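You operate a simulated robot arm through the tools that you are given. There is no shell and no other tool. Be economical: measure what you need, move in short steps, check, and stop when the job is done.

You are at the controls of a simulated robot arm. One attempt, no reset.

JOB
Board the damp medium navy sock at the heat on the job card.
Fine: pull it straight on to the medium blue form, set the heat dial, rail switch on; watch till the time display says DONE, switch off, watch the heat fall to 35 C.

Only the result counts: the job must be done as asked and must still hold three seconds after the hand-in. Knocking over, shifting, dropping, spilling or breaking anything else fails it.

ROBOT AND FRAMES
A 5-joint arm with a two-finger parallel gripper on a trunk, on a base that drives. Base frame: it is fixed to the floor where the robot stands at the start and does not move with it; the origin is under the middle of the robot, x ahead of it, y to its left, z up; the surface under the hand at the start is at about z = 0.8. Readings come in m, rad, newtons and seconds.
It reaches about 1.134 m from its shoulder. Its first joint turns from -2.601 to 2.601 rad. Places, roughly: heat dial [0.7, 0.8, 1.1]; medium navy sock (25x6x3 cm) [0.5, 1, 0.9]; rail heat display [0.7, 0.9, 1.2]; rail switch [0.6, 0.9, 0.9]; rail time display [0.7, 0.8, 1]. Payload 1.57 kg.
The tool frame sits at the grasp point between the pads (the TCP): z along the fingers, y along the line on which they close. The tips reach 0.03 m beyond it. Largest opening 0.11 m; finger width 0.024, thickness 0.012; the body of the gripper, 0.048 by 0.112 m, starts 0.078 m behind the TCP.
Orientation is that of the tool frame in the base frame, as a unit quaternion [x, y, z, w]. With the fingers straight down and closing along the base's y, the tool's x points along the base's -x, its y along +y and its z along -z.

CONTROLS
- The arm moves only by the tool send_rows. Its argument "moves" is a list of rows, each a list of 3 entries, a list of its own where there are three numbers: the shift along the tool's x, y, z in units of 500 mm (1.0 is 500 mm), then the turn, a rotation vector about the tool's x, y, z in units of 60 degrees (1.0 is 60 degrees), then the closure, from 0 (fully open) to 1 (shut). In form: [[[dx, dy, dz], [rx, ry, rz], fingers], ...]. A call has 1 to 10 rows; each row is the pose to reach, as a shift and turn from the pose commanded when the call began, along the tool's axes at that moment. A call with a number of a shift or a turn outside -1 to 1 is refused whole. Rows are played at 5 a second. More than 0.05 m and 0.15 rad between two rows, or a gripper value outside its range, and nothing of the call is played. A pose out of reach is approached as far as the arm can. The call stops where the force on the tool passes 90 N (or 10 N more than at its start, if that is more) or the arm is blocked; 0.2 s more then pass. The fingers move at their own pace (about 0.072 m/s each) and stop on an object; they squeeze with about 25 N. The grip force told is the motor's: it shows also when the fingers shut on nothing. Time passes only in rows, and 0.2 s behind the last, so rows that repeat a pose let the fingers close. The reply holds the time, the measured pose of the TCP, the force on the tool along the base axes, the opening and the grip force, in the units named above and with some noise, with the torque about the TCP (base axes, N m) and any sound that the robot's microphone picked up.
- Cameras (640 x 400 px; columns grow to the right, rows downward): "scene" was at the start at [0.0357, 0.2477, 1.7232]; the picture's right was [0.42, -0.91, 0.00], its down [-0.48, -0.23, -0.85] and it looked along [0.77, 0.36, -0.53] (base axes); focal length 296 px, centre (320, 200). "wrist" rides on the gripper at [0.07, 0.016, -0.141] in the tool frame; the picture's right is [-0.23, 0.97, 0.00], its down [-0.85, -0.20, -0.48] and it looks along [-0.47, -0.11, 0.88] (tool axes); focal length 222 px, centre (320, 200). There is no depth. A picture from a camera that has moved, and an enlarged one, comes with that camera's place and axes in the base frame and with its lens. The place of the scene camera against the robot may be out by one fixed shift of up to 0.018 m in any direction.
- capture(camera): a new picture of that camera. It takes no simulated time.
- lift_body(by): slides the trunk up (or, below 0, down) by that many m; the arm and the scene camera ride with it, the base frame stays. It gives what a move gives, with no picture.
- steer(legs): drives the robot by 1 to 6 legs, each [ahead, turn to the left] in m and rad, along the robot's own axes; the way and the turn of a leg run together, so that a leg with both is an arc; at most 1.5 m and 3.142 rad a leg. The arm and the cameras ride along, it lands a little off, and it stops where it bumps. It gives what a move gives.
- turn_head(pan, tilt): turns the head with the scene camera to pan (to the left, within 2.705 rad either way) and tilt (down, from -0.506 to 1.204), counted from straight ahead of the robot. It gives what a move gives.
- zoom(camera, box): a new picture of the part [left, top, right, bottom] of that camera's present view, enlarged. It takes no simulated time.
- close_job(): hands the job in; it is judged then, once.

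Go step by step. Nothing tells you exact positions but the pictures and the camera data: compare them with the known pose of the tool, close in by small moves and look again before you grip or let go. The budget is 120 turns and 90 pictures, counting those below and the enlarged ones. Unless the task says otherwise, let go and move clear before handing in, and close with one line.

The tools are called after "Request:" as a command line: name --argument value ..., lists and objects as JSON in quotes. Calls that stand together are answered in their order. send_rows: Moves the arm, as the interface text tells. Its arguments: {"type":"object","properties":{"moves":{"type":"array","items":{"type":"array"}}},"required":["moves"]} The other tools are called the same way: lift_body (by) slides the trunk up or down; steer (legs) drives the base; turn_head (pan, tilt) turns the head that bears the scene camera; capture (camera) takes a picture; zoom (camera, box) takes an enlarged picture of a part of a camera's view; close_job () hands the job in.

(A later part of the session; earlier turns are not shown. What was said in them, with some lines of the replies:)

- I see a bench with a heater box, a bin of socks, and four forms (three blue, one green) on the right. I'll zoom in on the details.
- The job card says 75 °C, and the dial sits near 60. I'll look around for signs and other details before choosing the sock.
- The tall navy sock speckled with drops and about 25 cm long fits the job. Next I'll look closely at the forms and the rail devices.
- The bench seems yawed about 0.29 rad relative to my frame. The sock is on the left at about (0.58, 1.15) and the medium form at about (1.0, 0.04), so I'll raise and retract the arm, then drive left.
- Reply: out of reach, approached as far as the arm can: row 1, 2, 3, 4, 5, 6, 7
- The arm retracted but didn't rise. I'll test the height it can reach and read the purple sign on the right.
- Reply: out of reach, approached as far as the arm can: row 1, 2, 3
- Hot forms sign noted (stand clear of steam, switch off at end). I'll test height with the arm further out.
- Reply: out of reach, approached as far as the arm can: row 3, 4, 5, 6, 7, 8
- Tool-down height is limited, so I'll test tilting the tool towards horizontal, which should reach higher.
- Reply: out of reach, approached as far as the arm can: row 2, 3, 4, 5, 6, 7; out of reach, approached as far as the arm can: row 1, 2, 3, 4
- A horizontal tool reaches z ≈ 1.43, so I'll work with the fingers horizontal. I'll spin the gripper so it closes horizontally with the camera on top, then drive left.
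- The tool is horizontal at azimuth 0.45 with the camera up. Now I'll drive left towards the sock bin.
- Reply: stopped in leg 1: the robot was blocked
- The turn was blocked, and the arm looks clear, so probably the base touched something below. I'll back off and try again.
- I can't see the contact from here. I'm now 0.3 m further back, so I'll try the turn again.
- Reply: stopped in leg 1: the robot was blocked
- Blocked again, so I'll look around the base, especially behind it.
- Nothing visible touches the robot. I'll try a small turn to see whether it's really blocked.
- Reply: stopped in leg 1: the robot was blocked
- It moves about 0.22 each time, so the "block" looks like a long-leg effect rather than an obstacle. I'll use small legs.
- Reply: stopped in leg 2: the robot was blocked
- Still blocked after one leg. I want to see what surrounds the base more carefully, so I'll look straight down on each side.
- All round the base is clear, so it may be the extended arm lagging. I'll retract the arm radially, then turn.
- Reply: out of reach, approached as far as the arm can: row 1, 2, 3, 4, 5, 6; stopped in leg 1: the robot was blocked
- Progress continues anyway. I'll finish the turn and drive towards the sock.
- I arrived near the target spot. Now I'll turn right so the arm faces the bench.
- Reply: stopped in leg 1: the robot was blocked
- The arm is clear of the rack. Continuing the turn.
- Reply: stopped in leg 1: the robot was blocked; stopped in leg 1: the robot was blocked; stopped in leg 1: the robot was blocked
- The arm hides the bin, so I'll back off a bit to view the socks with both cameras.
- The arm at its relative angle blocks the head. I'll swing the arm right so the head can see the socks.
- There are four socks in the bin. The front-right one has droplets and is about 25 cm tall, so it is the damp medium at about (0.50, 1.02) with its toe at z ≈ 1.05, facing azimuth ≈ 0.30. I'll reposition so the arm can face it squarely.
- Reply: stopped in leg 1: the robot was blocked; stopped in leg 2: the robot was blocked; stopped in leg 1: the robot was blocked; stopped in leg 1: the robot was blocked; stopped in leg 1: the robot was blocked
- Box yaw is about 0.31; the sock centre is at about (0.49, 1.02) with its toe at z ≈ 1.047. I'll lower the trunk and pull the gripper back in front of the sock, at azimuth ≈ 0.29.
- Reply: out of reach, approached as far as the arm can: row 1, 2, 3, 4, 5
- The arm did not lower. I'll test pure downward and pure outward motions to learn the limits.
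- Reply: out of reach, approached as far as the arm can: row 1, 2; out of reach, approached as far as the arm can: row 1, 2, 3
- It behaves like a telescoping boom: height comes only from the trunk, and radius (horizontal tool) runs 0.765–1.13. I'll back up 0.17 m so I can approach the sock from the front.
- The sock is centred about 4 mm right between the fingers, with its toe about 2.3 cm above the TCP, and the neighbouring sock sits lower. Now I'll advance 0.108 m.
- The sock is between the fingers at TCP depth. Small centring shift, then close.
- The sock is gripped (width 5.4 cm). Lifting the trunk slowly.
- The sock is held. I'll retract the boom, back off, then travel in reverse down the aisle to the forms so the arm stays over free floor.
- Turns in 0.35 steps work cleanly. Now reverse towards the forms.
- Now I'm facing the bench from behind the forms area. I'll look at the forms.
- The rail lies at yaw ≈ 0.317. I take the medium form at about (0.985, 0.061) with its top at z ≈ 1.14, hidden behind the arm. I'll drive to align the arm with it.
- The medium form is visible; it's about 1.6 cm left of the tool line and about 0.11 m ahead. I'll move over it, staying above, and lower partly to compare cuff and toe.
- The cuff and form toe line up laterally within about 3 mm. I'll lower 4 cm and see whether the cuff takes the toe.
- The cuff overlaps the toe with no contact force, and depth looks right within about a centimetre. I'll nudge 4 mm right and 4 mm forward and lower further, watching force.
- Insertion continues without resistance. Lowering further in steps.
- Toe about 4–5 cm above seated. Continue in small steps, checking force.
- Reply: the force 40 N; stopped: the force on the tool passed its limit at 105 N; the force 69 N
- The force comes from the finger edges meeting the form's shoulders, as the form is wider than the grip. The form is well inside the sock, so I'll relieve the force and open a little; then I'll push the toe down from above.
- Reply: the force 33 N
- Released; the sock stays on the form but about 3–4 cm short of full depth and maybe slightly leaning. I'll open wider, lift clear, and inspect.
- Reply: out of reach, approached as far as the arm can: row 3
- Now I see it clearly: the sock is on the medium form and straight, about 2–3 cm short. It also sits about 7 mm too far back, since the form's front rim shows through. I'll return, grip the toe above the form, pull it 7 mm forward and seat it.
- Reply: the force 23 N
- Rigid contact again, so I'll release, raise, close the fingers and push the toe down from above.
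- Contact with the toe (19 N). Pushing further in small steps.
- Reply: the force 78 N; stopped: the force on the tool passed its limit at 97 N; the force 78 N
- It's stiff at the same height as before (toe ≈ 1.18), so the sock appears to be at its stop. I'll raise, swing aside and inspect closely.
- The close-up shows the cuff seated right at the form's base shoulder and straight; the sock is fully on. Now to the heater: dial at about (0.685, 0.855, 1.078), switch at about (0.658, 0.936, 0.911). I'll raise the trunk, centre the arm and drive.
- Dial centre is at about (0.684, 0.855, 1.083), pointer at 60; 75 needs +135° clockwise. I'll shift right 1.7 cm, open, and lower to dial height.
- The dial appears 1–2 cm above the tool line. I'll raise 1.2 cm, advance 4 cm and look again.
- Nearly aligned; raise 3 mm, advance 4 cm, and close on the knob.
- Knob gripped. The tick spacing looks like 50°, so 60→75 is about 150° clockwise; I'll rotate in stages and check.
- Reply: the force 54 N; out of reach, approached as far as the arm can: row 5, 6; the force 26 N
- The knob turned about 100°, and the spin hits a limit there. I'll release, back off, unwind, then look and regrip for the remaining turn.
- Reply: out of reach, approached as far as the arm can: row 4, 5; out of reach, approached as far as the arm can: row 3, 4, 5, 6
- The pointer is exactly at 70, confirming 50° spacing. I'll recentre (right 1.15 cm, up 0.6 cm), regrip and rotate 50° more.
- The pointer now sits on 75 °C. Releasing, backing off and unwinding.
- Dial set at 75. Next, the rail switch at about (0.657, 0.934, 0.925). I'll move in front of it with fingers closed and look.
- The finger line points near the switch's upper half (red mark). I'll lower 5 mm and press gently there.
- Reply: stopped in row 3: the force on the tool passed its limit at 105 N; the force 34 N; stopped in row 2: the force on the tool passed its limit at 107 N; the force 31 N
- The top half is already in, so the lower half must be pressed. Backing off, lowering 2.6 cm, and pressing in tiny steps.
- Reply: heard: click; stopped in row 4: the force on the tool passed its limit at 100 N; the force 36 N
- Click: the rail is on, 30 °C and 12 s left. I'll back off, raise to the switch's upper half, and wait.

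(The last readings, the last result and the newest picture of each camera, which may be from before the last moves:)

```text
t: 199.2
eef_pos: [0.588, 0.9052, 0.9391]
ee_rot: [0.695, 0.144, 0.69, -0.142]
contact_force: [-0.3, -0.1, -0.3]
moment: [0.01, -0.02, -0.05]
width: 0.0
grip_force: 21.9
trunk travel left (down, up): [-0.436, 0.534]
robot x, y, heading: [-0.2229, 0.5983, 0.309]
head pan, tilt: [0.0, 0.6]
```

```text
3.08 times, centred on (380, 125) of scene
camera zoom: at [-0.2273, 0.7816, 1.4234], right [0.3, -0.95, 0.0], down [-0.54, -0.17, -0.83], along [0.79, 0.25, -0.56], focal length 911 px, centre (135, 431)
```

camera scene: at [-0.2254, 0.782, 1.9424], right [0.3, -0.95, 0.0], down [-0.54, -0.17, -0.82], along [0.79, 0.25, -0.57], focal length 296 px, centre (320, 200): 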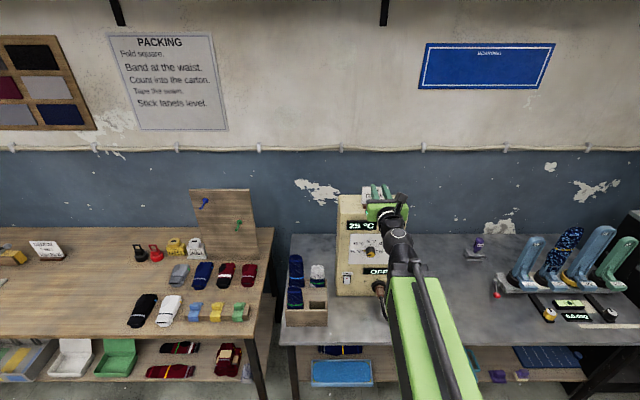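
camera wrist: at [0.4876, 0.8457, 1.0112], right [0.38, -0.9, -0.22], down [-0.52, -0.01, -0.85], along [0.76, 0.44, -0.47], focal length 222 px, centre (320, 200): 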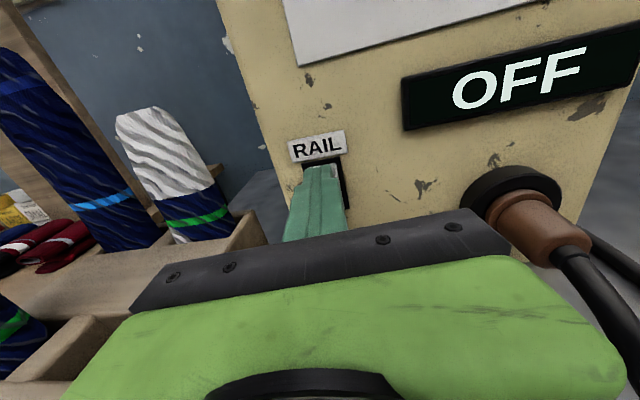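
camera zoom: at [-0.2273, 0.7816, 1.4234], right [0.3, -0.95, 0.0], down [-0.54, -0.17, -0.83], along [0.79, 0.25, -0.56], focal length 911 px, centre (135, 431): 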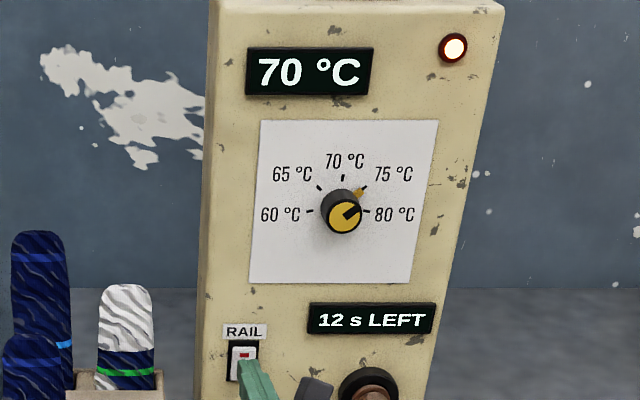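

Heating to 70 °C; the countdown starts at 75. Waiting about 13 s.

Request:
send_rows --moves '[[[0, 0, 0], [0, 0, 0], 1], [[0, 0, 0], [0, 0, 0], 1], [[0, 0, 0], [0, 0, 0], 1], [[0, 0, 0], [0, 0, 0], 1], [[0, 0, 0], [0, 0, 0], 1], [[0, 0, 0], [0, 0, 0], 1], [[0, 0, 0], [0, 0, 0], 1], [[0, 0, 0], [0, 0, 0], 1], [[0, 0, 0], [0, 0, 0], 1], [[0, 0, 0], [0, 0, 0], 1]]'

Request:
send_rows --moves '[[[0, 0, 0], [0, 0, 0], 1], [[0, 0, 0], [0, 0, 0], 1], [[0, 0, 0], [0, 0, 0], 1], [[0, 0, 0], [0, 0, 0], 1], [[0, 0, 0], [0, 0, 0], 1], [[0, 0, 0], [0, 0, 0], 1], [[0, 0, 0], [0, 0, 0], 1], [[0, 0, 0], [0, 0, 0], 1], [[0, 0, 0], [0, 0, 0], 1], [[0, 0, 0], [0, 0, 0], 1]]'

Request:
send_rows --moves '[[[0, 0, 0], [0, 0, 0], 1], [[0, 0, 0], [0, 0, 0], 1], [[0, 0, 0], [0, 0, 0], 1], [[0, 0, 0], [0, 0, 0], 1], [[0, 0, 0], [0, 0, 0], 1], [[0, 0, 0], [0, 0, 0], 1], [[0, 0, 0], [0, 0, 0], 1], [[0, 0, 0], [0, 0, 0], 1], [[0, 0, 0], [0, 0, 0], 1], [[0, 0, 0], [0, 0, 0], 1]]'

Request:
zoom --camera "scene" --box '[330, 60, 430, 190]'

```text
t: 201.4
eef_pos: [0.5887, 0.9065, 0.9383]
ee_rot: [0.696, 0.144, 0.689, -0.141]
contact_force: [-0.6, -0.3, -0.7]
moment: [-0.03, 0.04, 0.03]
width: 0.0
grip_force: 21.5
trunk travel left (down, up): [-0.436, 0.534]
robot x, y, heading: [-0.2213, 0.5985, 0.308]
head pan, tilt: [0.0, 0.6]
```

```text
t: 203.6
eef_pos: [0.5886, 0.9063, 0.9402]
ee_rot: [0.696, 0.144, 0.689, -0.141]
contact_force: [0.7, 0.6, 0.1]
moment: [0.0, 0.02, 0.01]
width: 0.0
grip_force: 20.9
trunk travel left (down, up): [-0.436, 0.534]
robot x, y, heading: [-0.2183, 0.6021, 0.309]
head pan, tilt: [0.0, 0.6]
```

```text
t: 205.8
eef_pos: [0.5878, 0.9077, 0.9397]
ee_rot: [0.695, 0.143, 0.69, -0.141]
contact_force: [0.3, 0.0, 0.5]
moment: [0.03, 0.03, 0.03]
width: 0.0
grip_force: 20.8
trunk travel left (down, up): [-0.436, 0.534]
robot x, y, heading: [-0.2211, 0.5983, 0.31]
head pan, tilt: [0.0, 0.6]
```

```text
3.08 times, centred on (380, 125) of scene
camera zoom: at [-0.2273, 0.7816, 1.4234], right [0.3, -0.95, 0.0], down [-0.54, -0.17, -0.83], along [0.79, 0.25, -0.56], focal length 911 px, centre (135, 431)
```

zoom: 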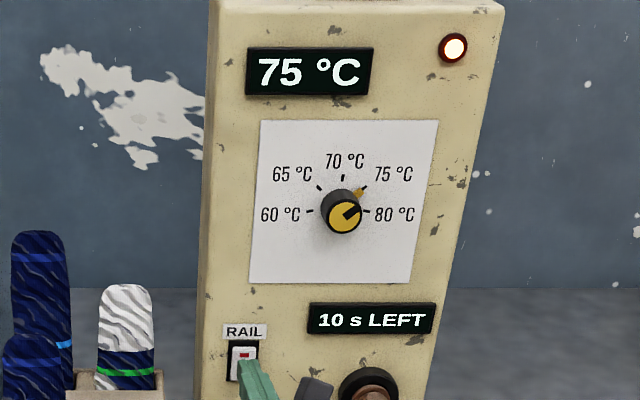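

75 °C, 10 s left. Waiting about 10 s more.

Request:
send_rows --moves '[[[0, 0, 0], [0, 0, 0], 1], [[0, 0, 0], [0, 0, 0], 1], [[0, 0, 0], [0, 0, 0], 1], [[0, 0, 0], [0, 0, 0], 1], [[0, 0, 0], [0, 0, 0], 1], [[0, 0, 0], [0, 0, 0], 1], [[0, 0, 0], [0, 0, 0], 1], [[0, 0, 0], [0, 0, 0], 1], [[0, 0, 0], [0, 0, 0], 1], [[0, 0, 0], [0, 0, 0], 1]]'

Request:
send_rows --moves '[[[0, 0, 0], [0, 0, 0], 1], [[0, 0, 0], [0, 0, 0], 1], [[0, 0, 0], [0, 0, 0], 1], [[0, 0, 0], [0, 0, 0], 1], [[0, 0, 0], [0, 0, 0], 1], [[0, 0, 0], [0, 0, 0], 1], [[0, 0, 0], [0, 0, 0], 1], [[0, 0, 0], [0, 0, 0], 1], [[0, 0, 0], [0, 0, 0], 1], [[0, 0, 0], [0, 0, 0], 1]]'

Request:
send_rows --moves '[[[0, 0, 0], [0, 0, 0], 1], [[0, 0, 0], [0, 0, 0], 1], [[0, 0, 0], [0, 0, 0], 1], [[0, 0, 0], [0, 0, 0], 1], [[0, 0, 0], [0, 0, 0], 1], [[0, 0, 0], [0, 0, 0], 1], [[0, 0, 0], [0, 0, 0], 1], [[0, 0, 0], [0, 0, 0], 1], [[0, 0, 0], [0, 0, 0], 1], [[0, 0, 0], [0, 0, 0], 1]]'

Request:
send_rows --moves '[[[0, 0, 0], [0, 0, 0], 1], [[0, 0, 0], [0, 0, 0], 1], [[0, 0, 0], [0, 0, 0], 1], [[0, 0, 0], [0, 0, 0], 1], [[0, 0, 0], [0, 0, 0], 1], [[0, 0, 0], [0, 0, 0], 1], [[0, 0, 0], [0, 0, 0], 1], [[0, 0, 0], [0, 0, 0], 1], [[0, 0, 0], [0, 0, 0], 1], [[0, 0, 0], [0, 0, 0], 1]]'

Request:
send_rows --moves '[[[0, 0, 0], [0, 0, 0], 1], [[0, 0, 0], [0, 0, 0], 1], [[0, 0, 0], [0, 0, 0], 1], [[0, 0, 0], [0, 0, 0], 1], [[0, 0, 0], [0, 0, 0], 1], [[0, 0, 0], [0, 0, 0], 1], [[0, 0, 0], [0, 0, 0], 1]]'

Request:
zoom --camera "scene" --box '[330, 60, 430, 190]'

```text
t: 208.0
eef_pos: [0.5874, 0.907, 0.9389]
ee_rot: [0.696, 0.144, 0.689, -0.141]
contact_force: [-0.2, 0.3, 0.0]
moment: [-0.03, -0.01, -0.02]
width: 0.0002
grip_force: 21.7
trunk travel left (down, up): [-0.436, 0.534]
robot x, y, heading: [-0.219, 0.5962, 0.304]
head pan, tilt: [0.0, 0.6]
```

```text
t: 210.2
eef_pos: [0.5881, 0.9059, 0.939]
ee_rot: [0.695, 0.143, 0.691, -0.141]
contact_force: [0.2, -0.3, -0.1]
moment: [0.0, -0.01, -0.01]
width: 0.0
grip_force: 21.4
trunk travel left (down, up): [-0.436, 0.534]
robot x, y, heading: [-0.2208, 0.5976, 0.307]
head pan, tilt: [0.0, 0.6]
```

```text
t: 212.4
eef_pos: [0.589, 0.907, 0.9382]
ee_rot: [0.696, 0.144, 0.69, -0.141]
contact_force: [0.0, 0.2, 0.8]
moment: [0.02, 0.01, -0.01]
width: 0.0
grip_force: 21.1
trunk travel left (down, up): [-0.436, 0.534]
robot x, y, heading: [-0.2204, 0.6006, 0.309]
head pan, tilt: [0.0, 0.6]
```

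```text
t: 214.6
eef_pos: [0.5881, 0.9069, 0.9389]
ee_rot: [0.696, 0.144, 0.689, -0.141]
contact_force: [0.8, 0.5, 0.1]
moment: [-0.02, 0.0, -0.01]
width: 0.0001
grip_force: 21.8
trunk travel left (down, up): [-0.436, 0.534]
robot x, y, heading: [-0.2209, 0.6003, 0.304]
head pan, tilt: [0.0, 0.6]
```

```text
t: 216.2
eef_pos: [0.588, 0.9062, 0.9399]
ee_rot: [0.696, 0.143, 0.69, -0.14]
contact_force: [1.2, -0.9, 0.3]
moment: [-0.03, 0.05, -0.01]
width: 0.0
grip_force: 21.1
trunk travel left (down, up): [-0.436, 0.534]
robot x, y, heading: [-0.2194, 0.5997, 0.307]
head pan, tilt: [0.0, 0.6]
```

```text
3.08 times, centred on (380, 125) of scene
camera zoom: at [-0.2273, 0.7816, 1.4234], right [0.3, -0.95, 0.0], down [-0.54, -0.17, -0.83], along [0.79, 0.25, -0.56], focal length 911 px, centre (135, 431)
```

zoom: 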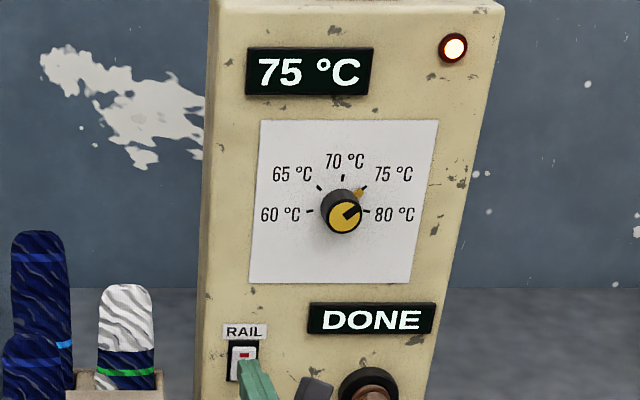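

DONE. Now pressing the upper half of the switch to turn it off.

Request:
send_rows --moves '[[[0, 0, 0.024], [0, 0, 0], 1], [[0, 0, 0.03], [0, 0, 0], 1], [[0, 0, 0.036], [0, 0, 0], 1], [[0, 0, 0.041], [0, 0, 0], 1], [[0, 0, 0.045], [0, 0, 0], 1], [[0, 0, 0.049], [0, 0, 0], 1], [[0, 0, 0.053], [0, 0, 0], 1]]'

```text
t: 217.8
eef_pos: [0.611, 0.9158, 0.9401]
ee_rot: [0.695, 0.143, 0.691, -0.141]
contact_force: [-25.3, -10.9, -14.2]
moment: [-0.16, 0.76, -0.31]
width: 0.0003
grip_force: 21.1
trunk travel left (down, up): [-0.436, 0.534]
robot x, y, heading: [-0.2224, 0.5998, 0.309]
head pan, tilt: [0.0, 0.6]
heard: click
```

Click heard, so it should be off. I'll back off, raise the arm clear, and check the display.

Request:
send_rows --moves '[[[0, 0, -0.05], [0, 0, 0], 1], [[0, 0, -0.09], [0, 0, 0], 1]]'

Request:
zoom --camera "scene" --box '[330, 60, 430, 190]'

Request:
lift_body --by 0.45

Request:
send_rows --moves '[[[0, 0, 0], [0, 0, 0], 1], [[0, 0, 0], [0, 0, 0], 1], [[0, 0, 0], [0, 0, 0], 1], [[0, 0, 0], [0, 0, 0], 1], [[0, 0, 0], [0, 0, 0], 1], [[0, 0, 0], [0, 0, 0], 1], [[0, 0, 0], [0, 0, 0], 1], [[0, 0, 0], [0, 0, 0], 1], [[0, 0, 0], [0, 0, 0], 1], [[0, 0, 0], [0, 0, 0], 1]]'

Request:
capture --camera "scene"

```text
t: 218.4
eef_pos: [0.5708, 0.8996, 0.9395]
ee_rot: [0.695, 0.144, 0.69, -0.142]
contact_force: [0.6, 0.5, -0.5]
moment: [0.0, -0.04, 0.01]
width: 0.0
grip_force: 21.1
trunk travel left (down, up): [-0.436, 0.534]
robot x, y, heading: [-0.2212, 0.5991, 0.307]
head pan, tilt: [0.0, 0.6]
```

```text
3.08 times, centred on (380, 125) of scene
camera zoom: at [-0.2274, 0.7815, 1.4235], right [0.3, -0.95, 0.0], down [-0.54, -0.17, -0.83], along [0.79, 0.25, -0.56], focal length 911 px, centre (135, 431)
```

zoom: 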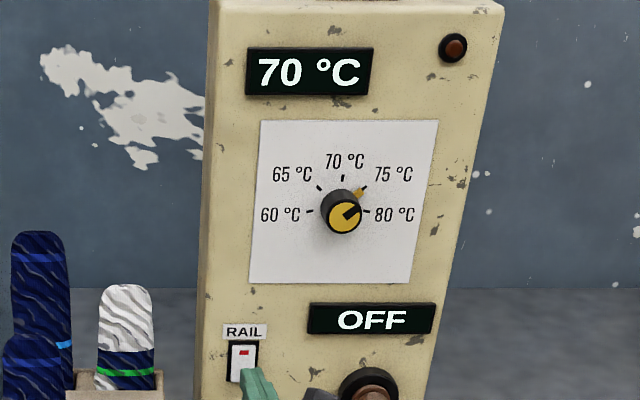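

```text
refused: 0.45 is not a number from -0.4 to 0.4
```

```text
t: 220.6
eef_pos: [0.5716, 0.8994, 0.9392]
ee_rot: [0.695, 0.144, 0.69, -0.141]
contact_force: [-0.1, 0.4, 0.0]
moment: [0.02, 0.02, -0.02]
width: 0.0
grip_force: 21.6
trunk travel left (down, up): [-0.436, 0.534]
robot x, y, heading: [-0.2193, 0.5986, 0.308]
head pan, tilt: [0.0, 0.6]
```

```text
7 pictures are left
camera scene: at [-0.2273, 0.7816, 1.4234], right [0.3, -0.95, 0.0], down [-0.54, -0.17, -0.83], along [0.79, 0.25, -0.56], focal length 296 px, centre (320, 200)
```

scene: 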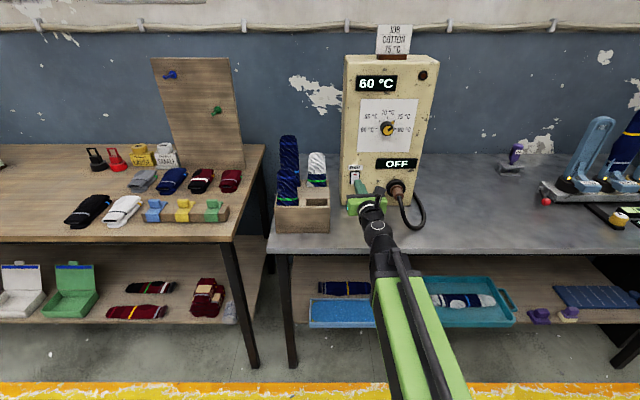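

The rail is off, cooling through 60 °C, and the sock looks dry. I'll raise the arm and wait for 35 °C.

Request:
lift_body --by 0.35

Request:
send_rows --moves '[[[0, 0, 0], [0, 0, 0], 1], [[0, 0, 0], [0, 0, 0], 1], [[0, 0, 0], [0, 0, 0], 1], [[0, 0, 0], [0, 0, 0], 1], [[0, 0, 0], [0, 0, 0], 1], [[0, 0, 0], [0, 0, 0], 1], [[0, 0, 0], [0, 0, 0], 1], [[0, 0, 0], [0, 0, 0], 1], [[0, 0, 0], [0, 0, 0], 1], [[0, 0, 0], [0, 0, 0], 1]]'

Request:
send_rows --moves '[[[0, 0, 0], [0, 0, 0], 0.5], [[0, 0, 0], [0, 0, 0], 0.5], [[0, 0, 0], [0, 0, 0], 0.5], [[0, 0, 0], [0, 0, 0], 0.5], [[0, 0, 0], [0, 0, 0], 0.5], [[0, 0, 0], [0, 0, 0], 0.5], [[0, 0, 0], [0, 0, 0], 0.5], [[0, 0, 0], [0, 0, 0], 0.5], [[0, 0, 0], [0, 0, 0], 0.5], [[0, 0, 0], [0, 0, 0], 0.5]]'

Request:
send_rows --moves '[[[0, 0, 0], [0, 0, 0], 0.5], [[0, 0, 0], [0, 0, 0], 0.5], [[0, 0, 0], [0, 0, 0], 0.5], [[0, 0, 0], [0, 0, 0], 0.5], [[0, 0, 0], [0, 0, 0], 0.5], [[0, 0, 0], [0, 0, 0], 0.5], [[0, 0, 0], [0, 0, 0], 0.5], [[0, 0, 0], [0, 0, 0], 0.5], [[0, 0, 0], [0, 0, 0], 0.5], [[0, 0, 0], [0, 0, 0], 0.5]]'

Request:
capture --camera "scene"

Request:
zoom --camera "scene" --box '[330, 200, 410, 260]'

Request:
zoom --camera "scene" --box '[500, 210, 620, 310]'

```text
t: 224.1
eef_pos: [0.5712, 0.8983, 1.2881]
ee_rot: [0.695, 0.143, 0.69, -0.14]
contact_force: [-0.9, -0.6, 0.2]
moment: [-0.04, 0.01, 0.01]
width: 0.0
grip_force: 21.4
trunk travel left (down, up): [-0.786, 0.184]
robot x, y, heading: [-0.2195, 0.597, 0.305]
head pan, tilt: [0.0, 0.6]
```

```text
t: 226.2
eef_pos: [0.572, 0.8988, 1.2894]
ee_rot: [0.696, 0.144, 0.69, -0.141]
contact_force: [-0.5, 0.5, 0.5]
moment: [0.02, 0.0, -0.02]
width: 0.0
grip_force: 21.2
trunk travel left (down, up): [-0.786, 0.184]
robot x, y, heading: [-0.2231, 0.5959, 0.308]
head pan, tilt: [0.0, 0.6]
```

```text
t: 228.4
eef_pos: [0.5723, 0.899, 1.2898]
ee_rot: [0.696, 0.144, 0.689, -0.142]
contact_force: [0.1, -0.6, 0.1]
moment: [0.02, 0.02, -0.02]
width: 0.0551
grip_force: 0.0
trunk travel left (down, up): [-0.786, 0.184]
robot x, y, heading: [-0.2214, 0.5998, 0.31]
head pan, tilt: [0.0, 0.6]
```

```text
t: 230.7
eef_pos: [0.5712, 0.8988, 1.2905]
ee_rot: [0.695, 0.144, 0.69, -0.142]
contact_force: [-0.4, 0.6, -0.2]
moment: [-0.02, 0.01, 0.0]
width: 0.0549
grip_force: 0.1
trunk travel left (down, up): [-0.786, 0.184]
robot x, y, heading: [-0.2225, 0.6017, 0.308]
head pan, tilt: [0.0, 0.6]
```

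```text
6 pictures are left
camera scene: at [-0.2273, 0.7816, 1.7734], right [0.3, -0.95, 0.0], down [-0.54, -0.17, -0.83], along [0.79, 0.25, -0.56], focal length 296 px, centre (320, 200)
```

scene: 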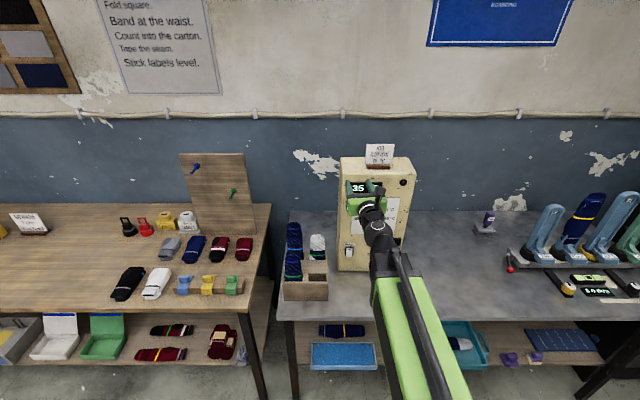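

```text
6.67 times, centred on (370, 230) of scene
camera zoom: at [-0.2273, 0.7816, 1.7734], right [0.3, -0.95, 0.0], down [-0.54, -0.17, -0.83], along [0.79, 0.25, -0.56], focal length 1974 px, centre (-13, 0)
```

zoom: 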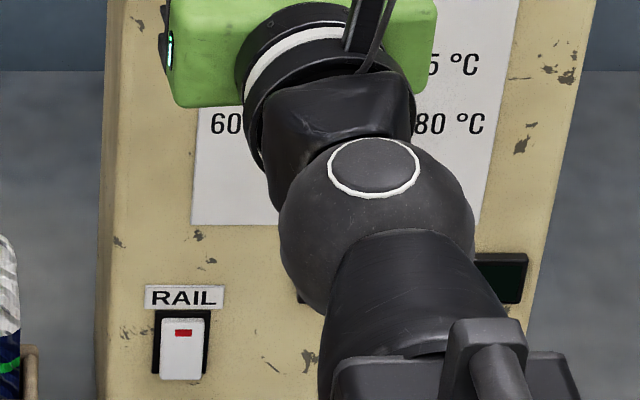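

```text
4.00 times, centred on (560, 260) of scene
camera zoom: at [-0.2273, 0.7816, 1.7734], right [0.3, -0.95, 0.0], down [-0.54, -0.17, -0.83], along [0.79, 0.25, -0.56], focal length 1184 px, centre (-640, -40)
```

zoom: 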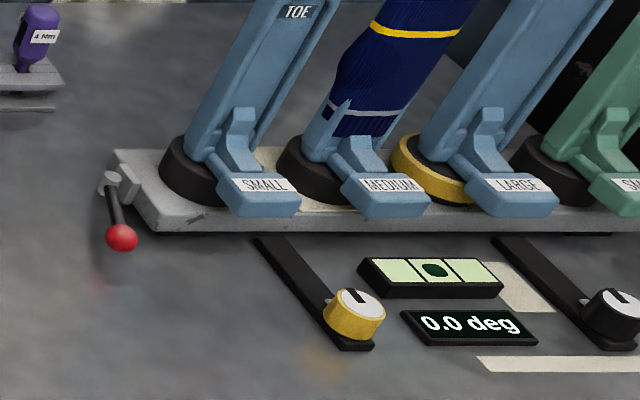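

The display reads 35 °C and the sock is dry and smooth on the medium form. I'll wait a few more seconds, move up clear and confirm.

Request:
lift_body --by 0.17

Request:
send_rows --moves '[[[0, 0, 0], [0, 0, 0], 0.5], [[0, 0, 0], [0, 0, 0], 0.5], [[0, 0, 0], [0, 0, 0], 0.5], [[0, 0, 0], [0, 0, 0], 0.5], [[0, 0, 0], [0, 0, 0], 0.5], [[0, 0, 0], [0, 0, 0], 0.5], [[0, 0, 0], [0, 0, 0], 0.5], [[0, 0, 0], [0, 0, 0], 0.5], [[0, 0, 0], [0, 0, 0], 0.5], [[0, 0, 0], [0, 0, 0], 0.5]]'

Request:
capture --camera "scene"

Request:
zoom --camera "scene" --box '[330, 190, 420, 310]'

```text
t: 232.6
eef_pos: [0.5708, 0.8993, 1.4603]
ee_rot: [0.695, 0.144, 0.69, -0.141]
contact_force: [1.8, 0.2, -0.1]
moment: [-0.02, 0.01, 0.01]
width: 0.0548
grip_force: 0.1
trunk travel left (down, up): [-0.956, 0.014]
robot x, y, heading: [-0.2182, 0.5989, 0.312]
head pan, tilt: [0.0, 0.6]
```

```text
t: 234.8
eef_pos: [0.5714, 0.9001, 1.4584]
ee_rot: [0.696, 0.145, 0.689, -0.142]
contact_force: [-0.5, 0.2, 0.3]
moment: [0.0, 0.0, 0.04]
width: 0.0544
grip_force: 0.0
trunk travel left (down, up): [-0.956, 0.014]
robot x, y, heading: [-0.222, 0.5977, 0.309]
head pan, tilt: [0.0, 0.6]
```

```text
3 pictures are left
camera scene: at [-0.2274, 0.7816, 1.9434], right [0.3, -0.95, 0.0], down [-0.54, -0.17, -0.83], along [0.79, 0.25, -0.56], focal length 296 px, centre (320, 200)
```

scene: 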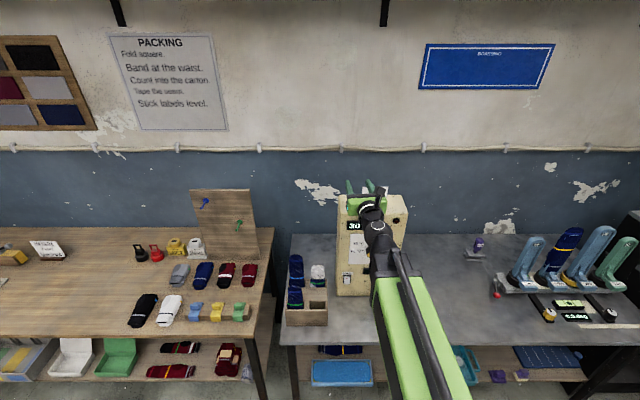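

```text
3.33 times, centred on (375, 250) of scene
camera zoom: at [-0.2274, 0.7816, 1.9434], right [0.3, -0.95, 0.0], down [-0.54, -0.17, -0.83], along [0.79, 0.25, -0.56], focal length 987 px, centre (137, 33)
```

zoom: 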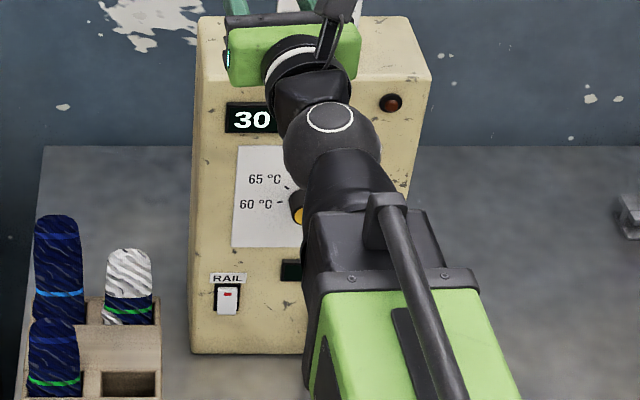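

The heat is down to 30 °C, the rail is off, the sock is dry and straight on the medium blue form, and the arm is clear. Handing in.

Request:
close_job

```text
The job is handed in.
```

The damp medium navy sock is boarded on the medium blue form at 75 °C: the time display reached DONE, the rail is switched off, and the heat had fallen to 30 °C when I handed the job in.
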